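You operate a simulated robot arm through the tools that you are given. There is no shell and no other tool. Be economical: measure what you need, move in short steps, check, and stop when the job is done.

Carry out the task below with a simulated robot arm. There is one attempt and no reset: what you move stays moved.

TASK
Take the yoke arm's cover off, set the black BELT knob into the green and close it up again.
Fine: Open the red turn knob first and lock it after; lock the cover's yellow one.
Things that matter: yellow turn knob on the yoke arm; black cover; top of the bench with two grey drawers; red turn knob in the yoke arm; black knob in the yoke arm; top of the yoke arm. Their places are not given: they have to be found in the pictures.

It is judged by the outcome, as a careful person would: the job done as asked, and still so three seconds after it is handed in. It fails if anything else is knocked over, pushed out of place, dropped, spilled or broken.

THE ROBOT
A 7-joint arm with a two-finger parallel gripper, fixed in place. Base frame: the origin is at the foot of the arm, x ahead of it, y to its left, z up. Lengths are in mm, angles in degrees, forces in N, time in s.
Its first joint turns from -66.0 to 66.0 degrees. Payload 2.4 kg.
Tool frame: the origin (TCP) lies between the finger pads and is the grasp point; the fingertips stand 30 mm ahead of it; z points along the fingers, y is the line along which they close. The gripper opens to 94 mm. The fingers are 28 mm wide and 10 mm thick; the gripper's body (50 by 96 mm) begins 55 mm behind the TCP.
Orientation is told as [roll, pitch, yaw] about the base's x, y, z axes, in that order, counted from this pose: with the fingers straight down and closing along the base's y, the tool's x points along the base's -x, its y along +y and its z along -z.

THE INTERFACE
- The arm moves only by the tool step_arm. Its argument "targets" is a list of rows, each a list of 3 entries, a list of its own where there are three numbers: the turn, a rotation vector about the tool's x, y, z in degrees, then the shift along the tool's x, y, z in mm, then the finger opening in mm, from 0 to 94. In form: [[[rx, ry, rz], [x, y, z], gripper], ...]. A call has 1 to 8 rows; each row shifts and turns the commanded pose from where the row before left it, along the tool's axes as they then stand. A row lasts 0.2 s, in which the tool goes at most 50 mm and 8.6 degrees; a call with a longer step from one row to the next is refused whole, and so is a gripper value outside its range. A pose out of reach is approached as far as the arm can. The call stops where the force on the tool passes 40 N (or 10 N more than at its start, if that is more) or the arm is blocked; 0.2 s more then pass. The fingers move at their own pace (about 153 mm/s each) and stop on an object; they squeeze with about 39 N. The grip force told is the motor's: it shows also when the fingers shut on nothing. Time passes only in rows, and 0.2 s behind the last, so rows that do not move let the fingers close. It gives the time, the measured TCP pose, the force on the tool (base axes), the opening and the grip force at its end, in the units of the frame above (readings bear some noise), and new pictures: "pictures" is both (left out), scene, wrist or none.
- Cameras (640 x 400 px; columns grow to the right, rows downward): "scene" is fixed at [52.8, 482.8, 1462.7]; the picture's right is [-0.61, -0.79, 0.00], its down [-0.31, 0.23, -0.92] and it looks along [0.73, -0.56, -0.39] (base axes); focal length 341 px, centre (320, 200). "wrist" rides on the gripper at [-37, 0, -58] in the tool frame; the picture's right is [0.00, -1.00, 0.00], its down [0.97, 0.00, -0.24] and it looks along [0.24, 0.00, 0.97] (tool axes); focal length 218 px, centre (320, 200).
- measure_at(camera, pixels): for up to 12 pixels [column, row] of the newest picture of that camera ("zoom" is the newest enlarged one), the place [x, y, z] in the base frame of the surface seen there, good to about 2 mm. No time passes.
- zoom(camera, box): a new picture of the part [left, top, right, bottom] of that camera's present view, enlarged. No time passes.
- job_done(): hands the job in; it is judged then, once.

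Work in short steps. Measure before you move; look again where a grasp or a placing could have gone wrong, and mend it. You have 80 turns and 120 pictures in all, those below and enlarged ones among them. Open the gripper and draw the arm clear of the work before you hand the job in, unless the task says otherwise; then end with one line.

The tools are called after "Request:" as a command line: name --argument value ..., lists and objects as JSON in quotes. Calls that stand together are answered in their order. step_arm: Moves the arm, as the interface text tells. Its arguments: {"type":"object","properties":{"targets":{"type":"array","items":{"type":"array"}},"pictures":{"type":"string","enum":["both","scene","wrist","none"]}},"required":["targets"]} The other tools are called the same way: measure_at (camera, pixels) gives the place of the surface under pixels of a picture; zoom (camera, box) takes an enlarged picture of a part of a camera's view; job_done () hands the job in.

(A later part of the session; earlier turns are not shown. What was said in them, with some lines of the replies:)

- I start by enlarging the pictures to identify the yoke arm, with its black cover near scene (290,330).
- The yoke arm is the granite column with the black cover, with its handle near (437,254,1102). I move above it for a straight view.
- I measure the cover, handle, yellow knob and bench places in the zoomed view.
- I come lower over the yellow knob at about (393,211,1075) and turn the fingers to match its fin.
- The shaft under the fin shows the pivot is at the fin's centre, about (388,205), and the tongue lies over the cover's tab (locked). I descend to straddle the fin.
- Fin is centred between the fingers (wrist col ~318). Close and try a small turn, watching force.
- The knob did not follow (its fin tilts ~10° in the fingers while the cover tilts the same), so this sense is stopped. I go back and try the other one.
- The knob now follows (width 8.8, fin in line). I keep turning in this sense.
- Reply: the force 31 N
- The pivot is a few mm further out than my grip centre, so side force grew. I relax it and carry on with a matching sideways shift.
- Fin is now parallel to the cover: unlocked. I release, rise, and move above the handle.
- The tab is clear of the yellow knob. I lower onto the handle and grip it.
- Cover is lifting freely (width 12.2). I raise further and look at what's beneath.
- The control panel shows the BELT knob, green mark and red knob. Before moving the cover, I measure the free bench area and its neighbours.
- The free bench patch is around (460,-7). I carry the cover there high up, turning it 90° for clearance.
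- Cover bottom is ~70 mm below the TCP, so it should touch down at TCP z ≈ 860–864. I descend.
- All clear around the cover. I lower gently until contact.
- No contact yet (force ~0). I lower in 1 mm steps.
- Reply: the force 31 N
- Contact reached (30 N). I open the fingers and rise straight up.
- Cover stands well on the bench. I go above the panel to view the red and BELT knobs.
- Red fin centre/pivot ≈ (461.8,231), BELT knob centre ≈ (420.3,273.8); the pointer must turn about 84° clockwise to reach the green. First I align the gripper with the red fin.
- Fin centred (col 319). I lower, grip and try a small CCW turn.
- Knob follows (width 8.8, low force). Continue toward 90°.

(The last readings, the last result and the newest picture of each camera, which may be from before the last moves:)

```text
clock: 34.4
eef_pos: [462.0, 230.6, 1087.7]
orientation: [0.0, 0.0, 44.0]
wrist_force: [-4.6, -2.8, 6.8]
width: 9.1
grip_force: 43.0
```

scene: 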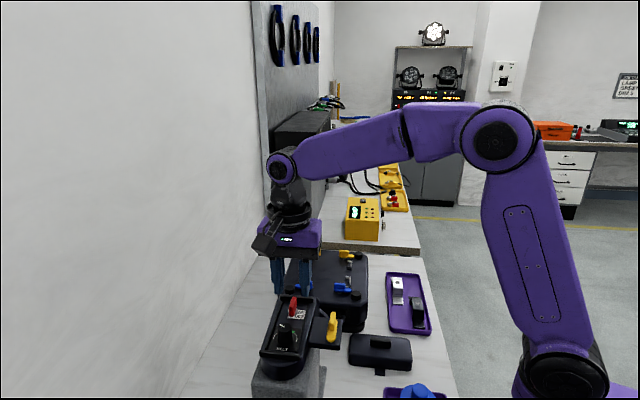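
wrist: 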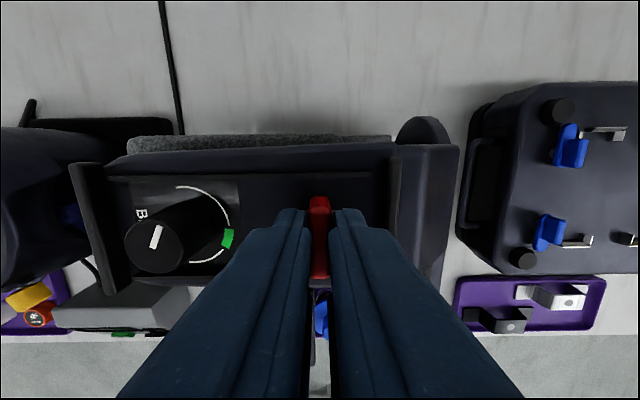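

Red knob turned ~90°. I release, rise and move above the BELT knob.

Request:
step_arm --targets '[[[0, 0, 0], [0, 0, 0], 28], [[0, 0, 0], [0, 0, 0], 28], [[0, 0, 0], [0, 0, -45], 40], [[0, 0, 0], [0, 0, -20], 44], [[0, 0, 0], [0, 29.5, 0], 44], [[0, 0, 0], [0, 30, 0], 44], [[0, 0, 0], [0, 0, 0], 44]]' --pictures "wrist"

Request:
zoom --camera "wrist" --box '[200, 120, 460, 280]'

```text
clock: 36.0
eef_pos: [421.8, 273.7, 1152.6]
orientation: [0.0, 0.1, 44.0]
wrist_force: [-0.6, 0.2, -0.1]
width: 43.9
grip_force: 0.0
```

wrist: 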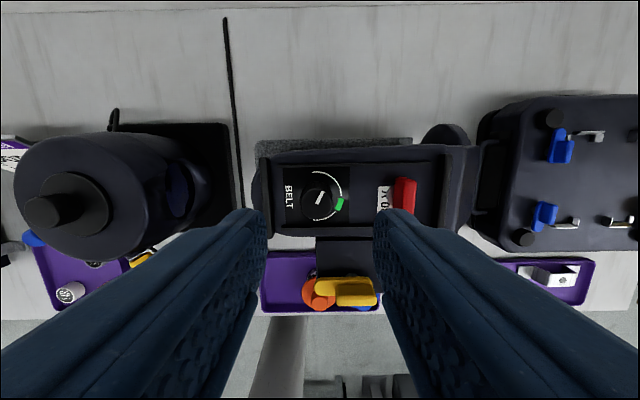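

```text
2.46 times, centred on (330, 200) of wrist
```

zoom: 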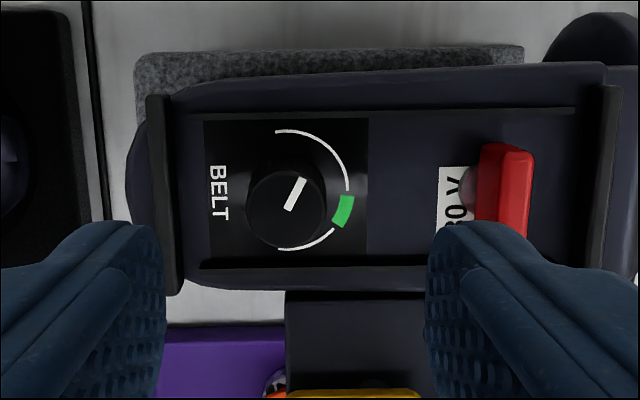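

Dial centre ≈ (419.5,275.7); pointer at ~62° and green centre ≈ -22°, so turn ~84° CW. I centre, lower, and grip the knob.

Request:
step_arm --targets '[[[0, 0, 0], [0.3, 3, 0], 36], [[0, 0, 0], [0, 0, 40], 36], [[0, 0, 0], [0, 0, 25], 36], [[0, 0, 0], [0, 0, 0], 0], [[0, 0, 0], [0, 0, 0], 0]]' --pictures "wrist"

```text
clock: 37.2
eef_pos: [419.8, 274.0, 1089.0]
orientation: [-0.1, -0.1, 44.0]
wrist_force: [2.0, -7.6, 20.9]
width: 22.5
grip_force: 44.8
```

wrist: 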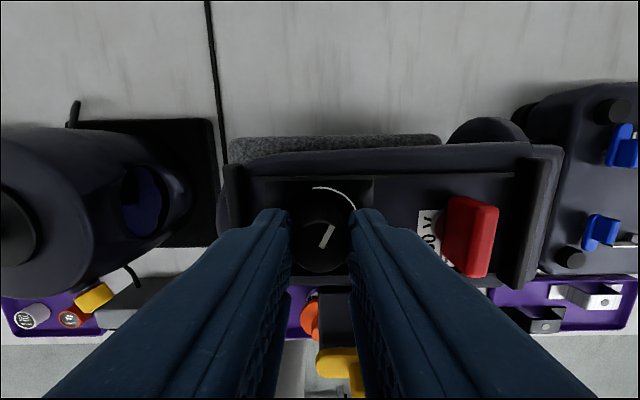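

Knob gripped (22.5 mm). I turn clockwise in steps.

Request:
step_arm --targets '[[[0, 0, 7], [0, 0, 0], 0], [[0, 0, 7], [0, 0, 0], 0], [[0, 0, 7], [0, 0, 0], 0], [[0, 0, 7], [0, 0, 0], 0], [[0, 0, 7], [0, 0, 0], 0], [[0, 0, 7], [0, 0, 0], 0]]' --pictures "wrist"

```text
clock: 38.6
eef_pos: [419.8, 275.1, 1088.1]
orientation: [-0.1, -0.2, 1.8]
wrist_force: [4.3, -14.9, 31.1]
width: 22.5
grip_force: 45.5
```

wrist: 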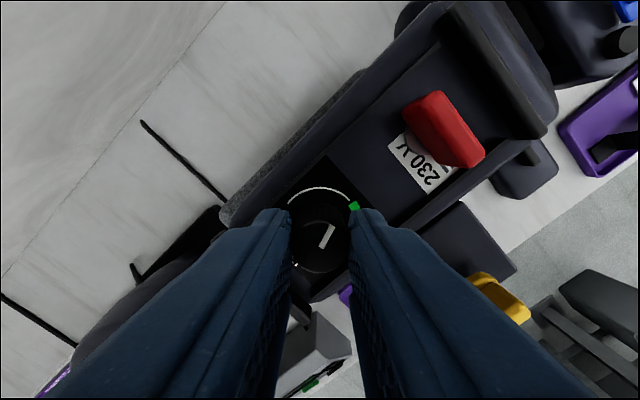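

The knob follows. I ease the force a bit and finish the remaining ~42°.

Request:
step_arm --targets '[[[0, 0, 0], [0, -1.2, -1], 0], [[0, 0, 7], [0, 0, 0], 0], [[0, 0, 7], [0, 0, 0], 0], [[0, 0, 7], [0, 0, 0], 0], [[0, 0, 7], [0, 0, 0], 0], [[0, 0, 7], [0, 0, 0], 0], [[0, 0, 7], [0, 0, 0], 0]]' --pictures "wrist"

Request:
zoom --camera "wrist" --box '[240, 150, 400, 290]'

```text
clock: 40.2
eef_pos: [419.5, 274.0, 1088.5]
orientation: [0.1, -0.1, -40.1]
wrist_force: [13.6, 0.5, 9.1]
width: 22.6
grip_force: 45.1
```

wrist: 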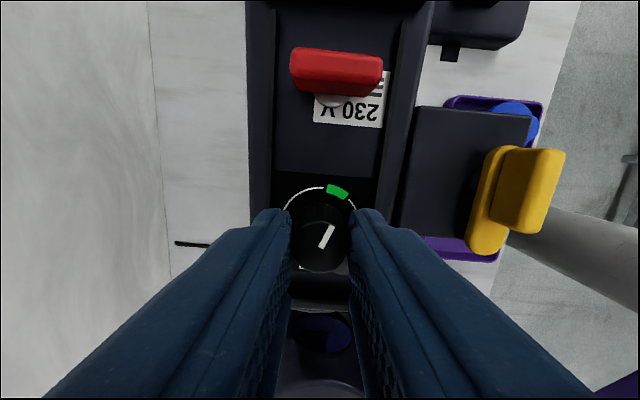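

```text
2.86 times, centred on (320, 220) of wrist
```

zoom: 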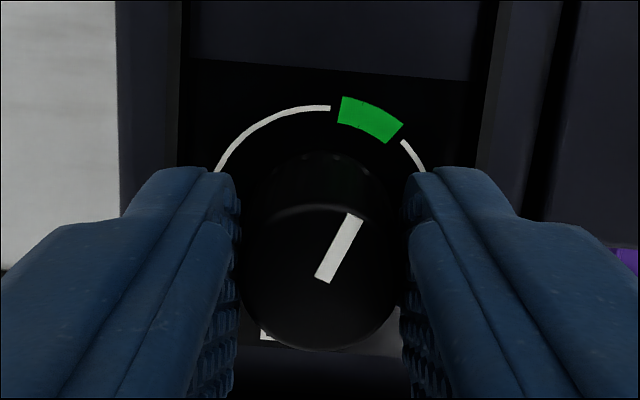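

Pointer (~26° right of up) lines up with the green's centre (~27°). I release, rise, and check.

Request:
step_arm --targets '[[[0, 0, 0], [0, 0, 0], 36], [[0, 0, 0], [0, 0, 0], 36], [[0, 0, 0], [0, 0, -40], 40], [[0, 0, 0], [0, 0, -35], 44], [[0, 0, 0], [0, 0, 0], 44]]'

Request:
zoom --camera "wrist" --box '[240, 120, 420, 260]'

Request:
zoom --camera "scene" --box '[255, 290, 345, 375]'

```text
clock: 41.4
eef_pos: [419.2, 274.7, 1164.5]
orientation: [0.0, 0.0, -40.0]
wrist_force: [-0.6, 0.7, 0.1]
width: 43.8
grip_force: 0.0
```

scene: 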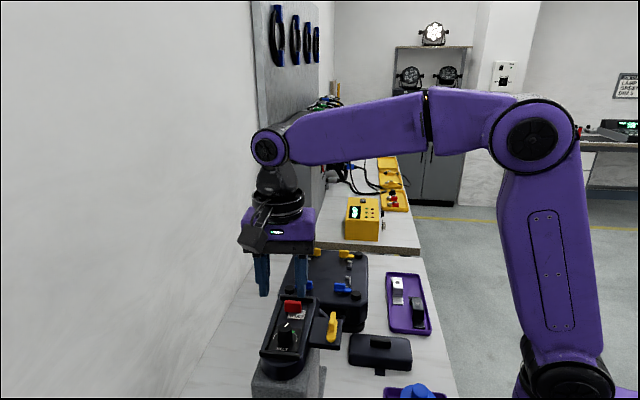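
wrist: 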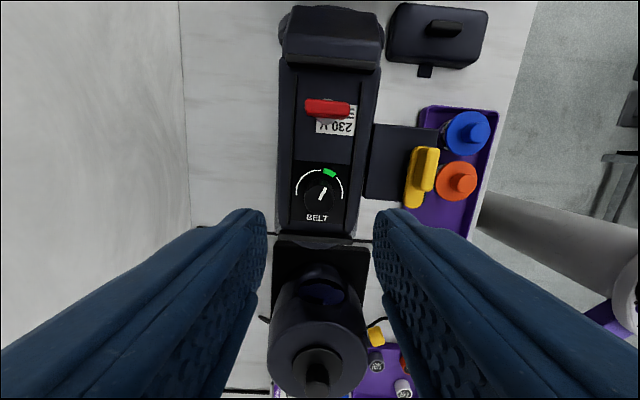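

```text
2.86 times, centred on (330, 190) of wrist
```

zoom: 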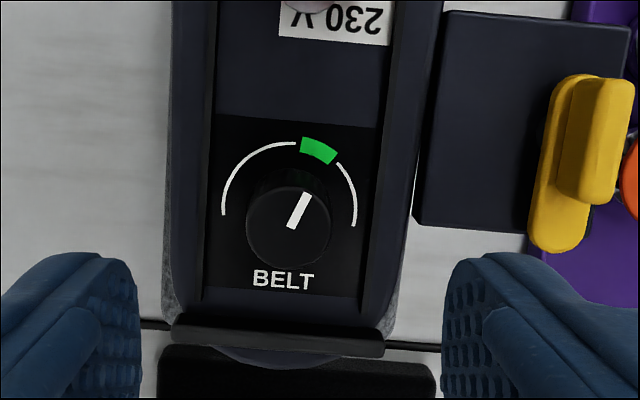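

```text
4.71 times, centred on (300, 332) of scene
```

zoom: 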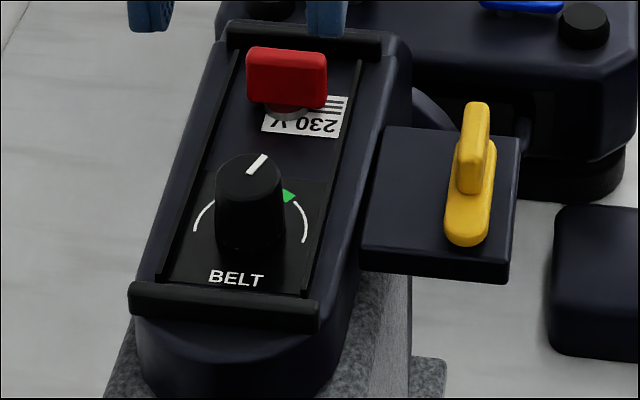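

Pointer is in the green's centre. Now I go back to the red knob to lock it.

Request:
step_arm --targets '[[[0, 0, 0], [-30.4, -3.05, 0], 44], [[0, 0, 0], [-30.4, -3.05, 0], 44], [[0, 0, -8.4], [0, 0, 0], 44], [[0, 0, -8.4], [0, 0, 0], 44], [[0, 0, -8.4], [0, 0, 0], 44], [[0, 0, -8.4], [0, 0, 0], 44], [[0, 0, -8.4], [0, 0, 0], 44], [[0, 0, -8.4], [0, 0, 0], 44]]' --pictures "none"

Request:
step_arm --targets '[[[0, 0, -8.4], [0, 0, 0], 44], [[0, 0, -8.4], [0, 0, 0], 44], [[0, 0, -8.4], [0, 0, 0], 44], [[0, 0, -8.4], [0, 0, 0], 40], [[0, 0, 0], [0, 0, 25], 30], [[0, 0, 0], [0, 0, 20], 30], [[0, 0, 0], [0, 0, 0], 30]]' --pictures "wrist"

```text
clock: 43.2
eef_pos: [460.9, 231.5, 1163.2]
orientation: [0.0, 0.0, 10.5]
wrist_force: [0.2, 0.0, -0.4]
width: 44.1
grip_force: 0.1
```

```text
clock: 44.8
eef_pos: [460.7, 229.7, 1118.4]
orientation: [0.0, 0.0, 44.0]
wrist_force: [0.5, 0.1, 0.0]
width: 30.1
grip_force: 0.0
```

wrist: 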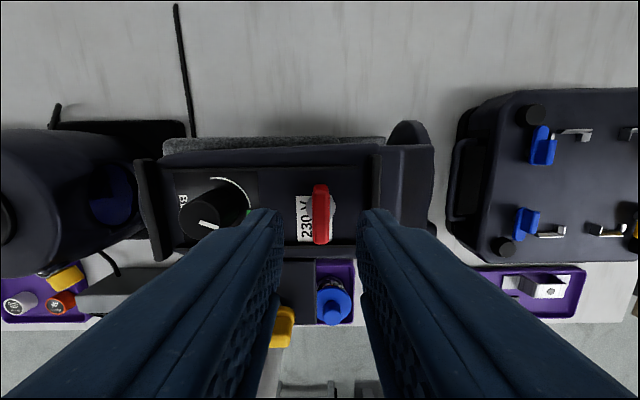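

Request:
step_arm --targets '[[[0, 0, 0], [-1.2, 0, 20], 30], [[0, 0, 0], [0, 0, 10.5], 30], [[0, 0, 0], [0, 0, 0], 0], [[0, 0, 0], [0, 0, 0], 0], [[0, 0, 7.6], [0, 0, 0], 0], [[0, 0, 7.6], [0, 0, 0], 0], [[0, 0, 7.6], [0, 0, 0], 0]]' --pictures "none"

Request:
step_arm --targets '[[[0, 0, 7.6], [0, 0, 0], 0], [[0, 0, 7.6], [0, 0, 0], 0], [[0, 0, 7.6], [0, 0, 0], 0], [[0, 0, 7.6], [0, 0, 0], 0], [[0, 0, 7.6], [0, 0, 0], 0], [[0, 0, 7.6], [0, 0, 0], 0], [[0, 0, 7.6], [0, 0, 0], 0]]' --pictures "wrist"

```text
clock: 46.4
eef_pos: [463.0, 230.9, 1088.6]
orientation: [0.1, -0.2, 21.0]
wrist_force: [11.5, -0.1, 9.6]
width: 8.7
grip_force: 42.9
```

```text
clock: 48.0
eef_pos: [462.4, 230.7, 1089.2]
orientation: [0.1, -0.1, -32.2]
wrist_force: [15.5, -7.7, 12.0]
width: 8.8
grip_force: 42.7
```

wrist: 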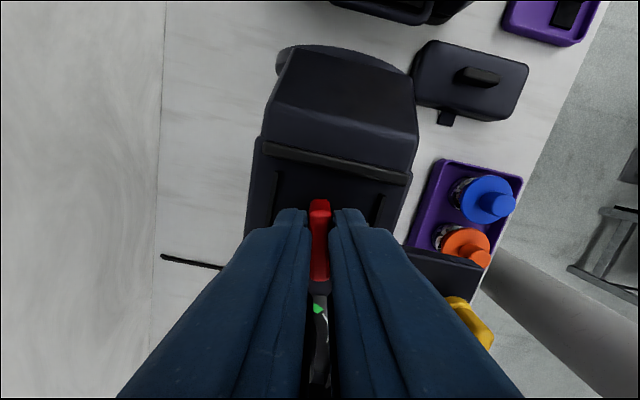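

Following well; finish the last ~14° to the stop.

Request:
step_arm --targets '[[[0, 0, 7], [0, 0, 0], 0], [[0, 0, 7], [0, 0, 0], 0], [[0, 0, 1], [0, 0, 0], 0], [[0, 0, 0], [0, 0, 0], 30], [[0, 0, 0], [0, 0, 0], 30], [[0, 0, 0], [0, 0, -45], 44], [[0, 0, 0], [0, 0, -45], 60], [[0, 0, 0], [0, 0, 0], 60]]'

Request:
zoom --camera "wrist" --box '[220, 130, 420, 290]'

Request:
zoom --camera "scene" --box '[255, 290, 345, 375]'

```text
clock: 49.8
eef_pos: [463.1, 233.0, 1178.4]
orientation: [-0.1, 0.0, -47.0]
wrist_force: [1.0, 0.1, -1.2]
width: 59.9
grip_force: 0.0
```

scene: 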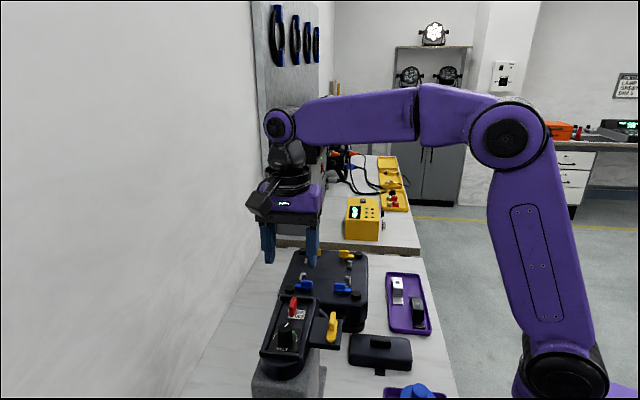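
wrist: 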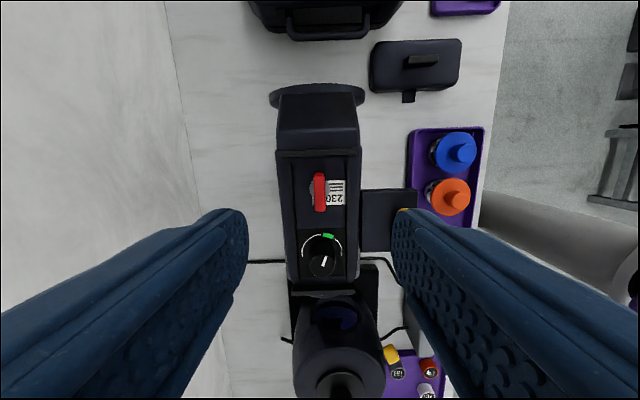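

```text
2.50 times, centred on (320, 210) of wrist
```

zoom: 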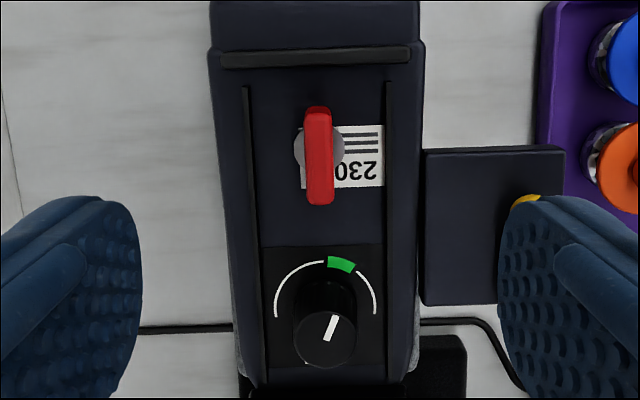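

```text
4.71 times, centred on (300, 332) of scene
```

zoom: 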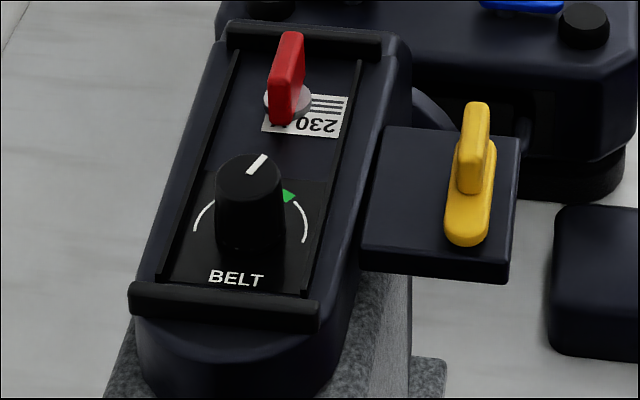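

Red is locked and the pointer remains in the green. I go back for the cover.

Request:
step_arm --targets '[[[0, 0, 0], [-34.7, -33.5, 0], 60], [[0, 0, 0], [-34.7, -33.5, 0], 60], [[0, 0, 0], [-34.7, -33.5, 0], 60], [[0, 0, 0], [-34.7, -33.5, 0], 60], [[0, 0, 0], [-34.7, -33.5, 0], 60], [[0, 0, -8.4], [0, 0, 0], 60], [[0, 0, -8.4], [0, 0, 0], 60], [[0, 0, -8.4], [0, 0, 0], 60]]' --pictures "none"

Request:
step_arm --targets '[[[0, 0, -8.4], [0, 0, 0], 60], [[0, 0, -8.4], [0, 0, 0], 60], [[0, 0, -8.4], [0, 0, 0], 60], [[0, 0, -8.4], [0, 0, 0], 60], [[0, 0, -8.4], [0, 0, 0], 60], [[0, 0, -8.4], [0, 0, 0], 60], [[0, 0, -8.4], [0, 0, 0], 60], [[0, 0, -8.1], [0, 0, 0], 60]]' --pictures "none"

Request:
step_arm --targets '[[[0, 0, 0], [0, 0, 45], 60], [[0, 0, 0], [0, 0, 45], 60], [[0, 0, 0], [0, 0, 45], 60], [[0, 0, 0], [0, 0, 45], 60], [[0, 0, 0], [0, 0, 45], 50], [[0, 0, 0], [0, 0, 20], 40], [[0, 0, 0], [0, 0, 0], 40]]' --pictures "wrist"

```text
clock: 51.6
eef_pos: [457.6, -9.7, 1179.5]
orientation: [-0.1, 0.0, -21.6]
wrist_force: [0.1, -0.9, 0.4]
width: 60.1
grip_force: 0.1
```

```text
clock: 53.4
eef_pos: [458.8, -10.5, 1178.4]
orientation: [0.0, 0.0, 45.3]
wrist_force: [0.5, -0.4, 0.2]
width: 60.3
grip_force: 0.0
```

```text
clock: 55.0
eef_pos: [457.3, -10.2, 933.3]
orientation: [0.0, -0.1, 45.2]
wrist_force: [0.1, 0.1, -0.5]
width: 40.1
grip_force: 0.1
```

wrist: 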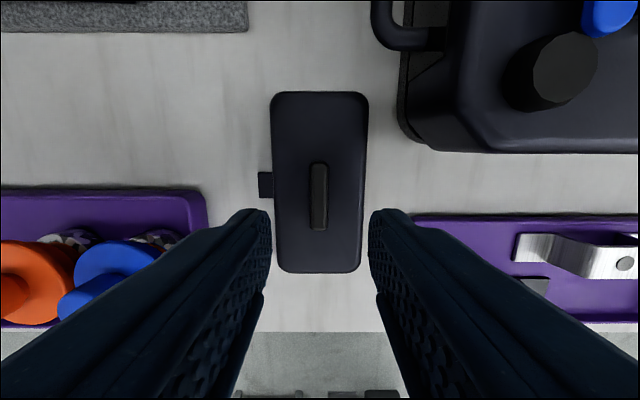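

Handle is centred. I shift slightly, descend 72 mm and grip.

Request:
step_arm --targets '[[[0, 0, 0], [-2.5, 0, 30], 40], [[0, 0, 0], [0, 0, 30], 36], [[0, 0, 0], [0, 0, 12], 36], [[0, 0, 0], [0, 0, 0], 0], [[0, 0, 0], [0, 0, 0], 0], [[0, 0, 0], [0, 0, -10], 0], [[0, 0, 0], [0, 0, -30], 0], [[0, 0, 0], [0, 0, 0], 0]]'

```text
clock: 56.8
eef_pos: [459.5, -8.5, 902.3]
orientation: [0.1, 0.0, 45.1]
wrist_force: [0.5, 0.1, -1.3]
width: 12.0
grip_force: 38.8
```

scene: 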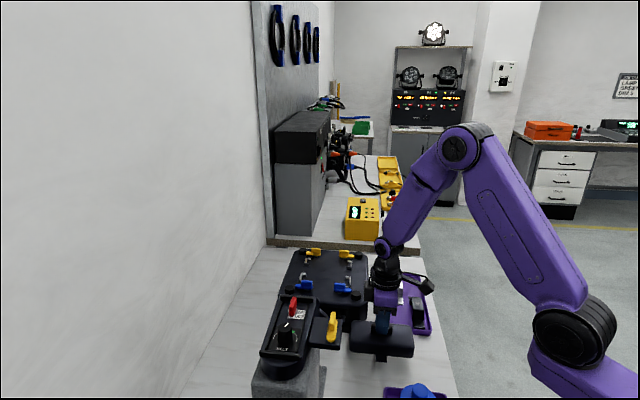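
wrist: 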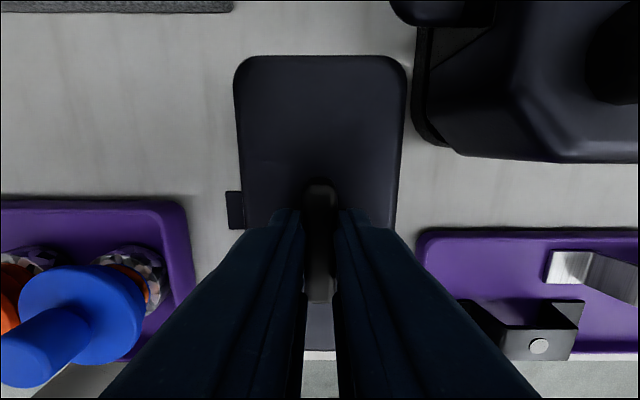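

Same grip as before. I lift it high.

Request:
step_arm --targets '[[[0, 0, 0], [0, 0, -46], 0], [[0, 0, 0], [0, 0, -46], 0], [[0, 0, 0], [0, 0, -46], 0], [[0, 0, 0], [0, 0, -46], 0], [[0, 0, 0], [0, 0, -46], 0], [[0, 0, 0], [0, 0, -46], 0], [[0, 0, 0], [0, 0, -46], 0], [[0, 0, 0], [0, 0, -40], 0]]' --pictures "none"

Request:
step_arm --targets '[[[0, 0, -8], [0, 0, 0], 0], [[0, 0, -8], [0, 0, 0], 0], [[0, 0, -8], [0, 0, 0], 0], [[0, 0, -8], [0, 0, 0], 0], [[0, 0, -8], [0, 0, 0], 0], [[0, 0, -8], [0, 0, 0], 0], [[0, 0, -8], [0, 0, 0], 0], [[0, 0, -8], [0, 0, 0], 0]]' --pictures "none"

Request:
step_arm --targets '[[[0, 0, -8], [0, 0, 0], 0], [[0, 0, -8], [0, 0, 0], 0], [[0, 0, -8], [0, 0, 0], 0], [[0, 0, -1.9], [0, 0, 0], 0], [[0, 0, 0], [0, 0, 0], 0]]' --pictures "none"

```text
clock: 58.6
eef_pos: [459.7, -7.6, 1263.5]
orientation: [0.1, 0.0, 45.1]
wrist_force: [0.3, 1.0, -0.7]
width: 12.0
grip_force: 39.1
```

```text
clock: 60.4
eef_pos: [459.6, -7.4, 1262.9]
orientation: [0.0, 0.0, 109.3]
wrist_force: [0.3, -0.1, -1.0]
width: 12.4
grip_force: 38.8
```

```text
clock: 61.6
eef_pos: [460.7, -8.3, 1263.4]
orientation: [0.0, 0.1, 135.0]
wrist_force: [0.1, 0.5, -1.3]
width: 12.1
grip_force: 38.3
```

Request:
step_arm --targets '[[[0, 0, 0], [-33.5, -28.17, 0], 0], [[0, 0, 0], [-33.5, -28.17, 0], 0], [[0, 0, 0], [-33.5, -28.17, 0], 0], [[0, 0, 0], [-33.5, -28.17, 0], 0], [[0, 0, 0], [-33.5, -28.17, 0], 0], [[0, 0, 0], [-33.5, -28.17, 0], 0], [[0, 0, 0], [0, 0, 40], 0], [[0, 0, 0], [0, 0, 30], 0]]'

Request:
zoom --camera "scene" --box '[240, 220, 380, 380]'

```text
clock: 63.4
eef_pos: [437.2, 254.0, 1194.2]
orientation: [0.0, -0.1, 135.0]
wrist_force: [0.1, -0.5, -1.4]
width: 12.0
grip_force: 38.5
```

scene: 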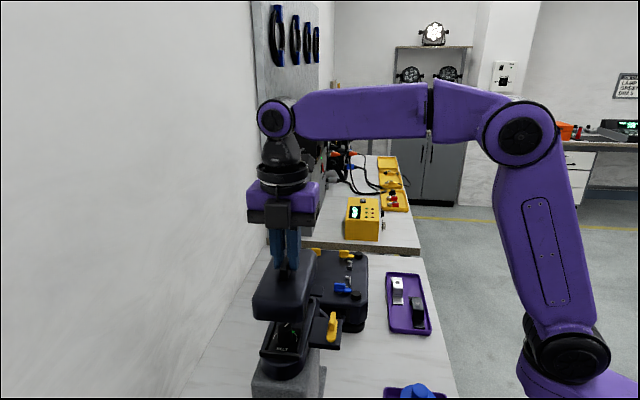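
wrist: 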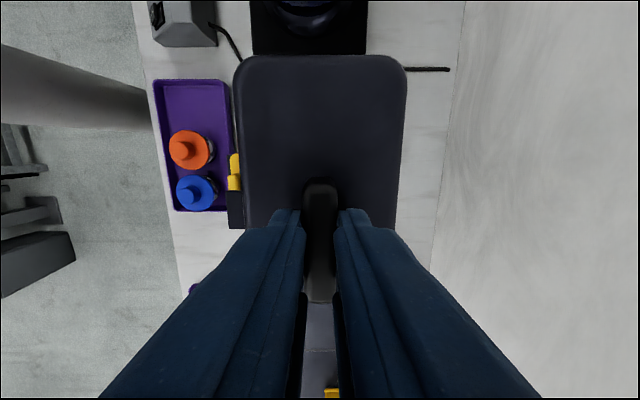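

```text
2.50 times, centred on (310, 300) of scene
```

zoom: 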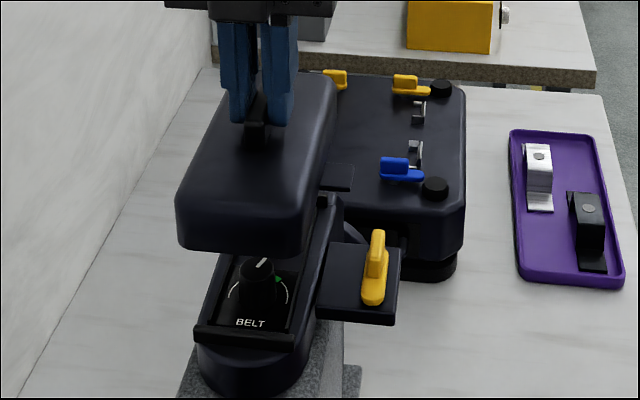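

Aligned over the yoke. I lower to about 12 mm above the seat and check.

Request:
step_arm --targets '[[[0, 0, 0], [0, 0, 25], 0], [[0, 0, 0], [0, 0, 25], 0], [[0, 0, 0], [0, 0, 12], 0], [[0, 0, 0], [0, 0, 0], 0]]'

Request:
zoom --camera "scene" --box '[240, 270, 360, 390]'

```text
clock: 64.4
eef_pos: [437.8, 254.6, 1131.8]
orientation: [0.1, 0.0, 134.9]
wrist_force: [0.9, 1.2, -0.6]
width: 12.1
grip_force: 38.9
```

scene: 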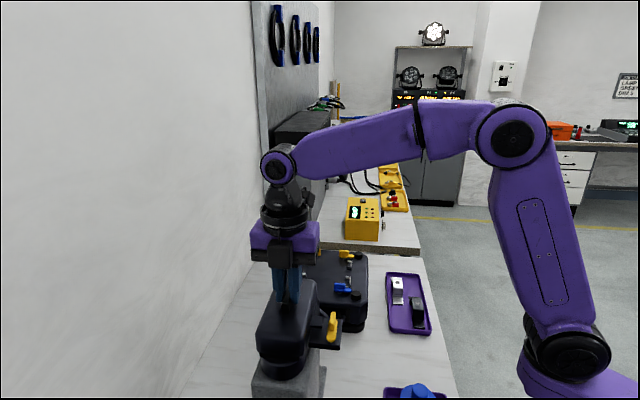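
wrist: 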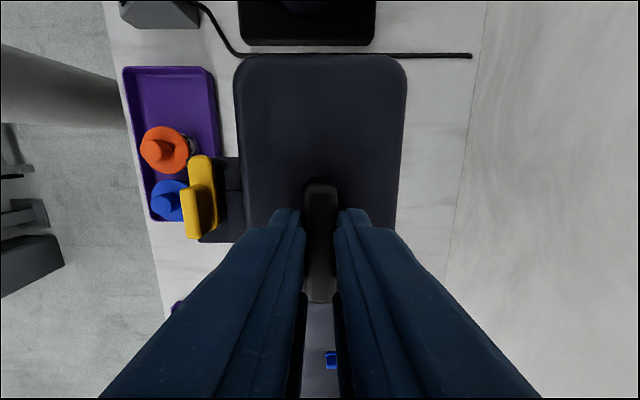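

```text
3.33 times, centred on (300, 330) of scene
```

zoom: 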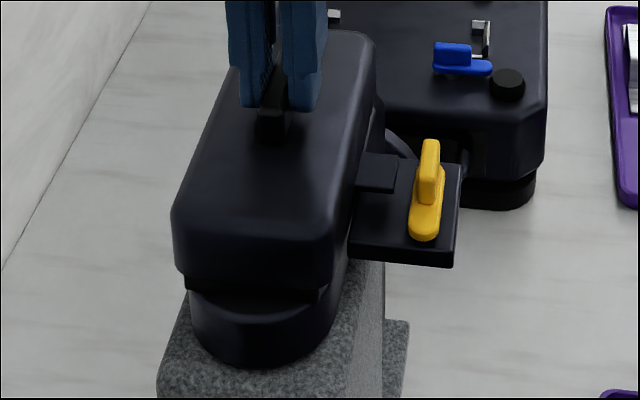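

Looks in line over the head. I lower in small steps, watching for contact near z 1117.

Request:
step_arm --targets '[[[0, 0, 0], [0, 0, 5], 0], [[0, 0, 0], [0, 0, 4], 0], [[0, 0, 0], [0, 0, 2], 0], [[0, 0, 0], [0, 0, 2], 0], [[0, 0, 0], [0, 0, 0], 0]]' --pictures "none"

Request:
step_arm --targets '[[[0, 0, 0], [0, 0, 1], 0], [[0, 0, 0], [0, 0, 1], 0], [[0, 0, 0], [0, 0, 0], 0]]'

Request:
zoom --camera "scene" --box '[240, 270, 360, 390]'

```text
clock: 65.6
eef_pos: [437.9, 253.4, 1117.7]
orientation: [-0.1, 0.0, 135.0]
wrist_force: [-1.4, 0.4, 4.9]
width: 12.0
grip_force: 39.3
```

```text
clock: 66.4
eef_pos: [437.1, 254.1, 1116.9]
orientation: [-0.4, 0.0, 135.1]
wrist_force: [-2.5, -2.5, 30.7]
width: 12.5
grip_force: 38.9
```

scene: 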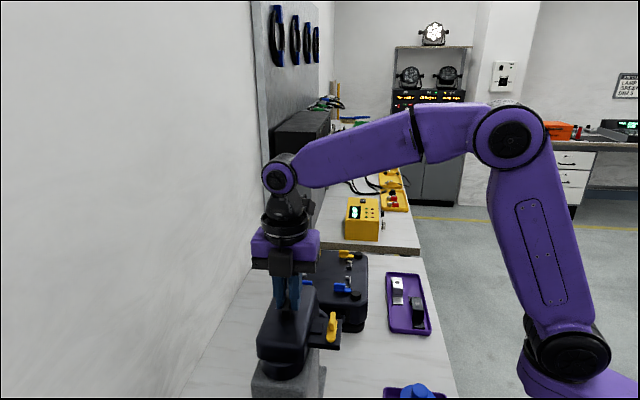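
wrist: 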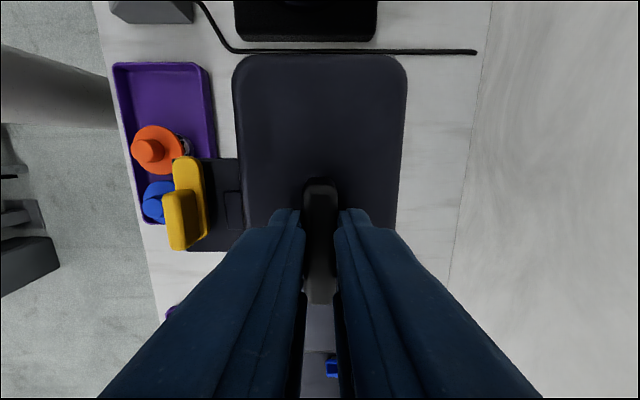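

```text
3.33 times, centred on (300, 330) of scene
```

zoom: 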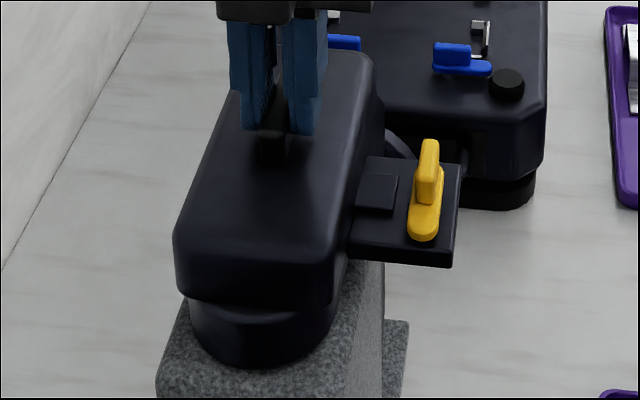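

The cover is seated at the original height. I release, rise and move over the yellow knob.

Request:
step_arm --targets '[[[0, 0, 0], [0, 0, -1.5], 0], [[0, 0, 0], [0, 0, 0], 32], [[0, 0, 0], [0, 0, 0], 32], [[0, 0, 0], [0, 0, -30], 32], [[0, 0, 0], [0, 0, -20], 40], [[0, 0, 0], [0, 36, 0], 40], [[0, 0, 0], [-1, 36, 0], 30], [[0, 0, 0], [0, 0, 20], 30]]'

Request:
zoom --camera "wrist" --box '[240, 130, 480, 280]'

Request:
zoom --camera "scene" --box '[240, 270, 360, 390]'

```text
clock: 68.2
eef_pos: [384.9, 203.7, 1147.6]
orientation: [0.0, 0.0, 134.9]
wrist_force: [0.2, -0.3, 0.5]
width: 30.1
grip_force: 0.0
```

scene: 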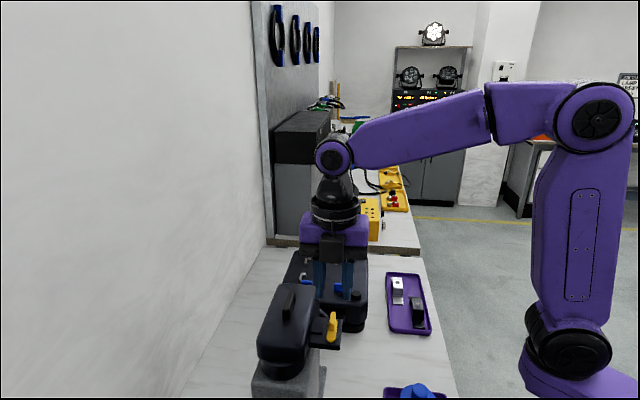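
wrist: 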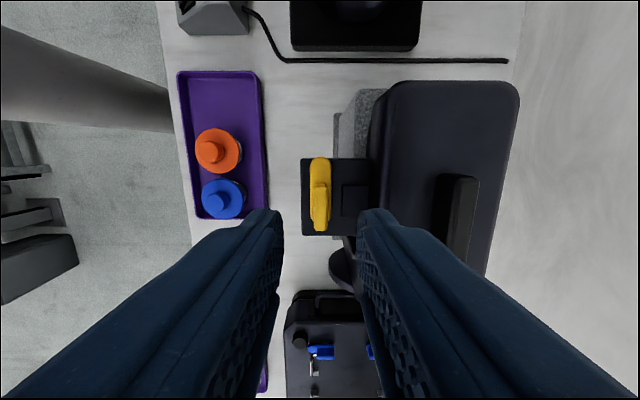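

```text
2.67 times, centred on (360, 205) of wrist
```

zoom: 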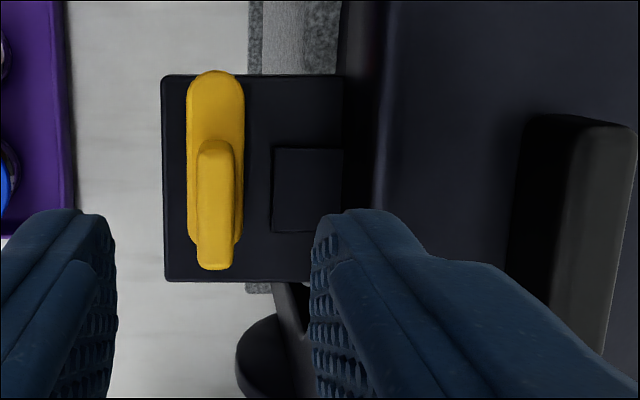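

```text
3.33 times, centred on (300, 330) of scene
```

zoom: 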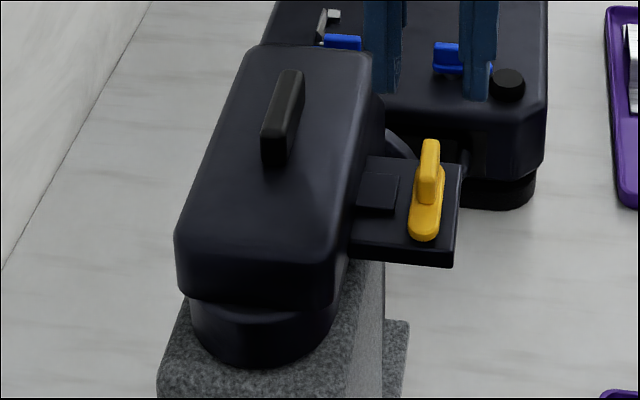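

Fin centred in the fingers; tab sits flush on the plate. I lower and grip, then start turning back clockwise.

Request:
step_arm --targets '[[[0, 0, 0], [1, 0, 30], 28], [[0, 0, 0], [0, 0, 25.5], 26], [[0, 0, 0], [0, 0, 0], 0], [[0, 0, 0], [0, 0, 0], 0], [[0, 0, 7], [0, 0, 0], 0], [[0, 0, 7], [0, 0, 0], 0], [[0, 0, 7], [0, 0, 0], 0]]' --pictures "wrist"

```text
clock: 69.8
eef_pos: [386.4, 204.6, 1092.6]
orientation: [-0.1, 0.0, 113.9]
wrist_force: [3.7, 4.6, 18.8]
width: 8.9
grip_force: 42.4
```

wrist: 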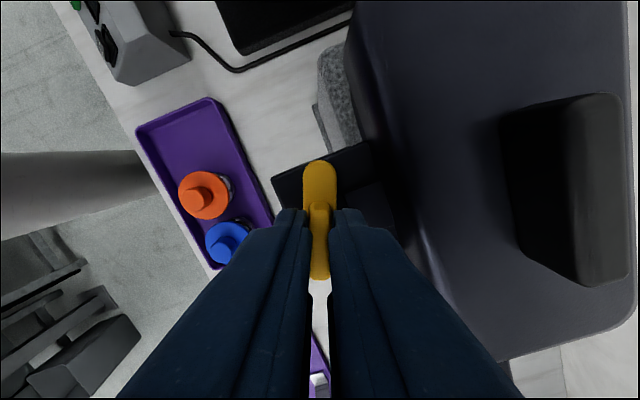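

Following with low force. Continue.

Request:
step_arm --targets '[[[0, 0, 7], [0, 0, 0], 0], [[0, 0, 7], [0, 0, 0], 0], [[0, 0, 7], [0, 0, 0], 0], [[0, 0, 7], [0, 0, 0], 0], [[0, 0, 7], [0, 0, 0], 0]]' --pictures "none"

Request:
step_arm --targets '[[[0, 0, 7], [0, 0, 0], 0], [[0, 0, 7], [0, 0, 0], 0], [[0, 0, 7], [0, 0, 0], 0], [[0, 0, 7], [0, 0, 0], 0], [[0, 0, 0], [0, 0, 0], 0]]' --pictures "wrist"

```text
clock: 71.0
eef_pos: [386.6, 203.9, 1093.0]
orientation: [-0.2, -0.1, 79.0]
wrist_force: [8.1, 9.7, 24.2]
width: 8.7
grip_force: 42.5
```

```text
clock: 72.2
eef_pos: [388.0, 202.8, 1093.1]
orientation: [-0.1, -0.3, 51.0]
wrist_force: [11.1, 9.1, 20.6]
width: 8.7
grip_force: 42.7
```

wrist: 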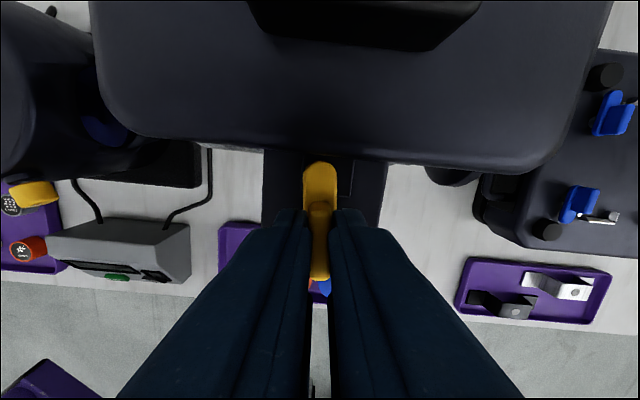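

Last ~7° to the stop, then release and rise for inspection.

Request:
step_arm --targets '[[[0, 0, 4], [0, 0, 0], 0], [[0, 0, 3], [0, 0, 0], 0], [[0, 0, 1], [0, 0, 0], 0], [[0, 0, 0], [0, 0, 0], 28], [[0, 0, 0], [0, 0, 0], 28], [[0, 0, 0], [0, 0, -45], 40], [[0, 0, 0], [0, 0, -45], 60], [[0, 0, 0], [0, 0, -45], 60]]'

Request:
zoom --camera "wrist" --box '[220, 80, 440, 240]'

Request:
zoom --camera "scene" --box '[240, 270, 360, 390]'

```text
clock: 74.0
eef_pos: [386.3, 202.2, 1226.2]
orientation: [-0.1, 0.0, 43.0]
wrist_force: [0.3, 0.0, -0.1]
width: 60.0
grip_force: 0.0
```

scene: 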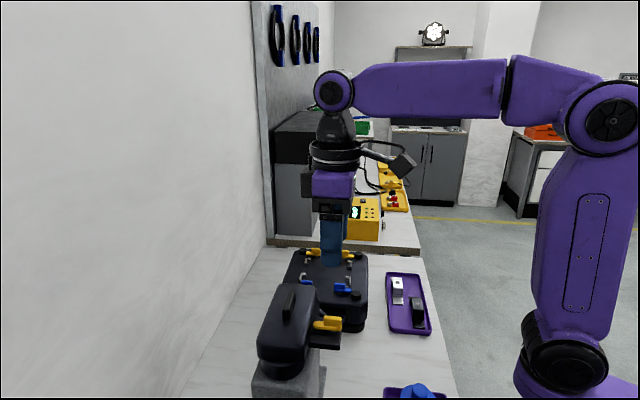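
wrist: 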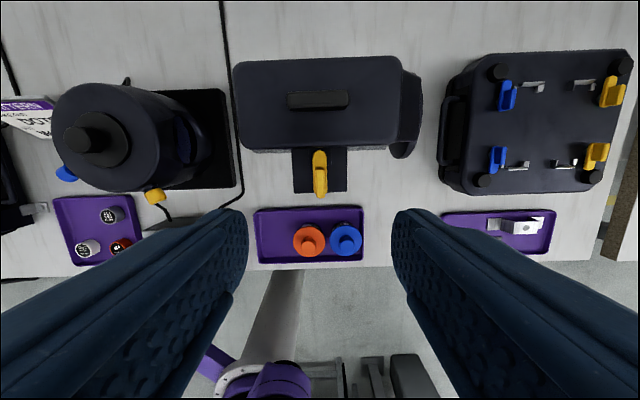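

```text
2.50 times, centred on (330, 160) of wrist
```

zoom: 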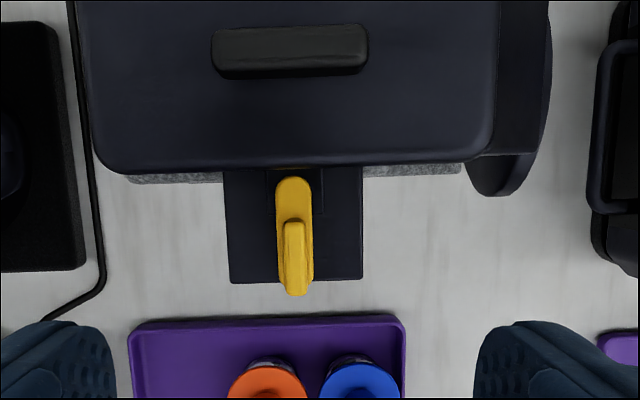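

```text
3.33 times, centred on (300, 330) of scene
```

zoom: 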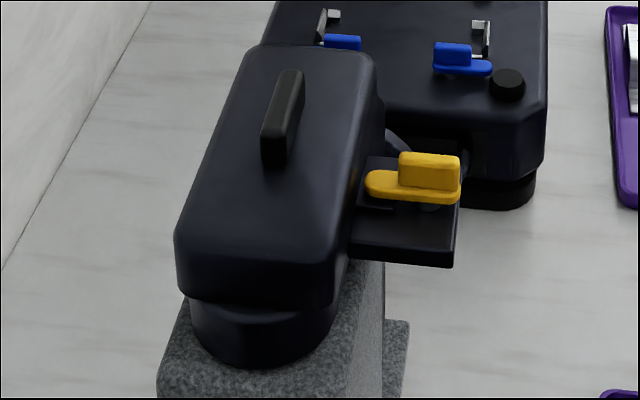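

The cover is on, and the yellow tongue lies over its tab as it did at the start. The gripper is open and clear of the work, so I hand the job in.

Request:
job_done

```text
The job is handed in.
```

The BELT knob is set to the middle of the green, the red knob is locked again, and the cover is back on the yoke arm with its yellow knob locked.
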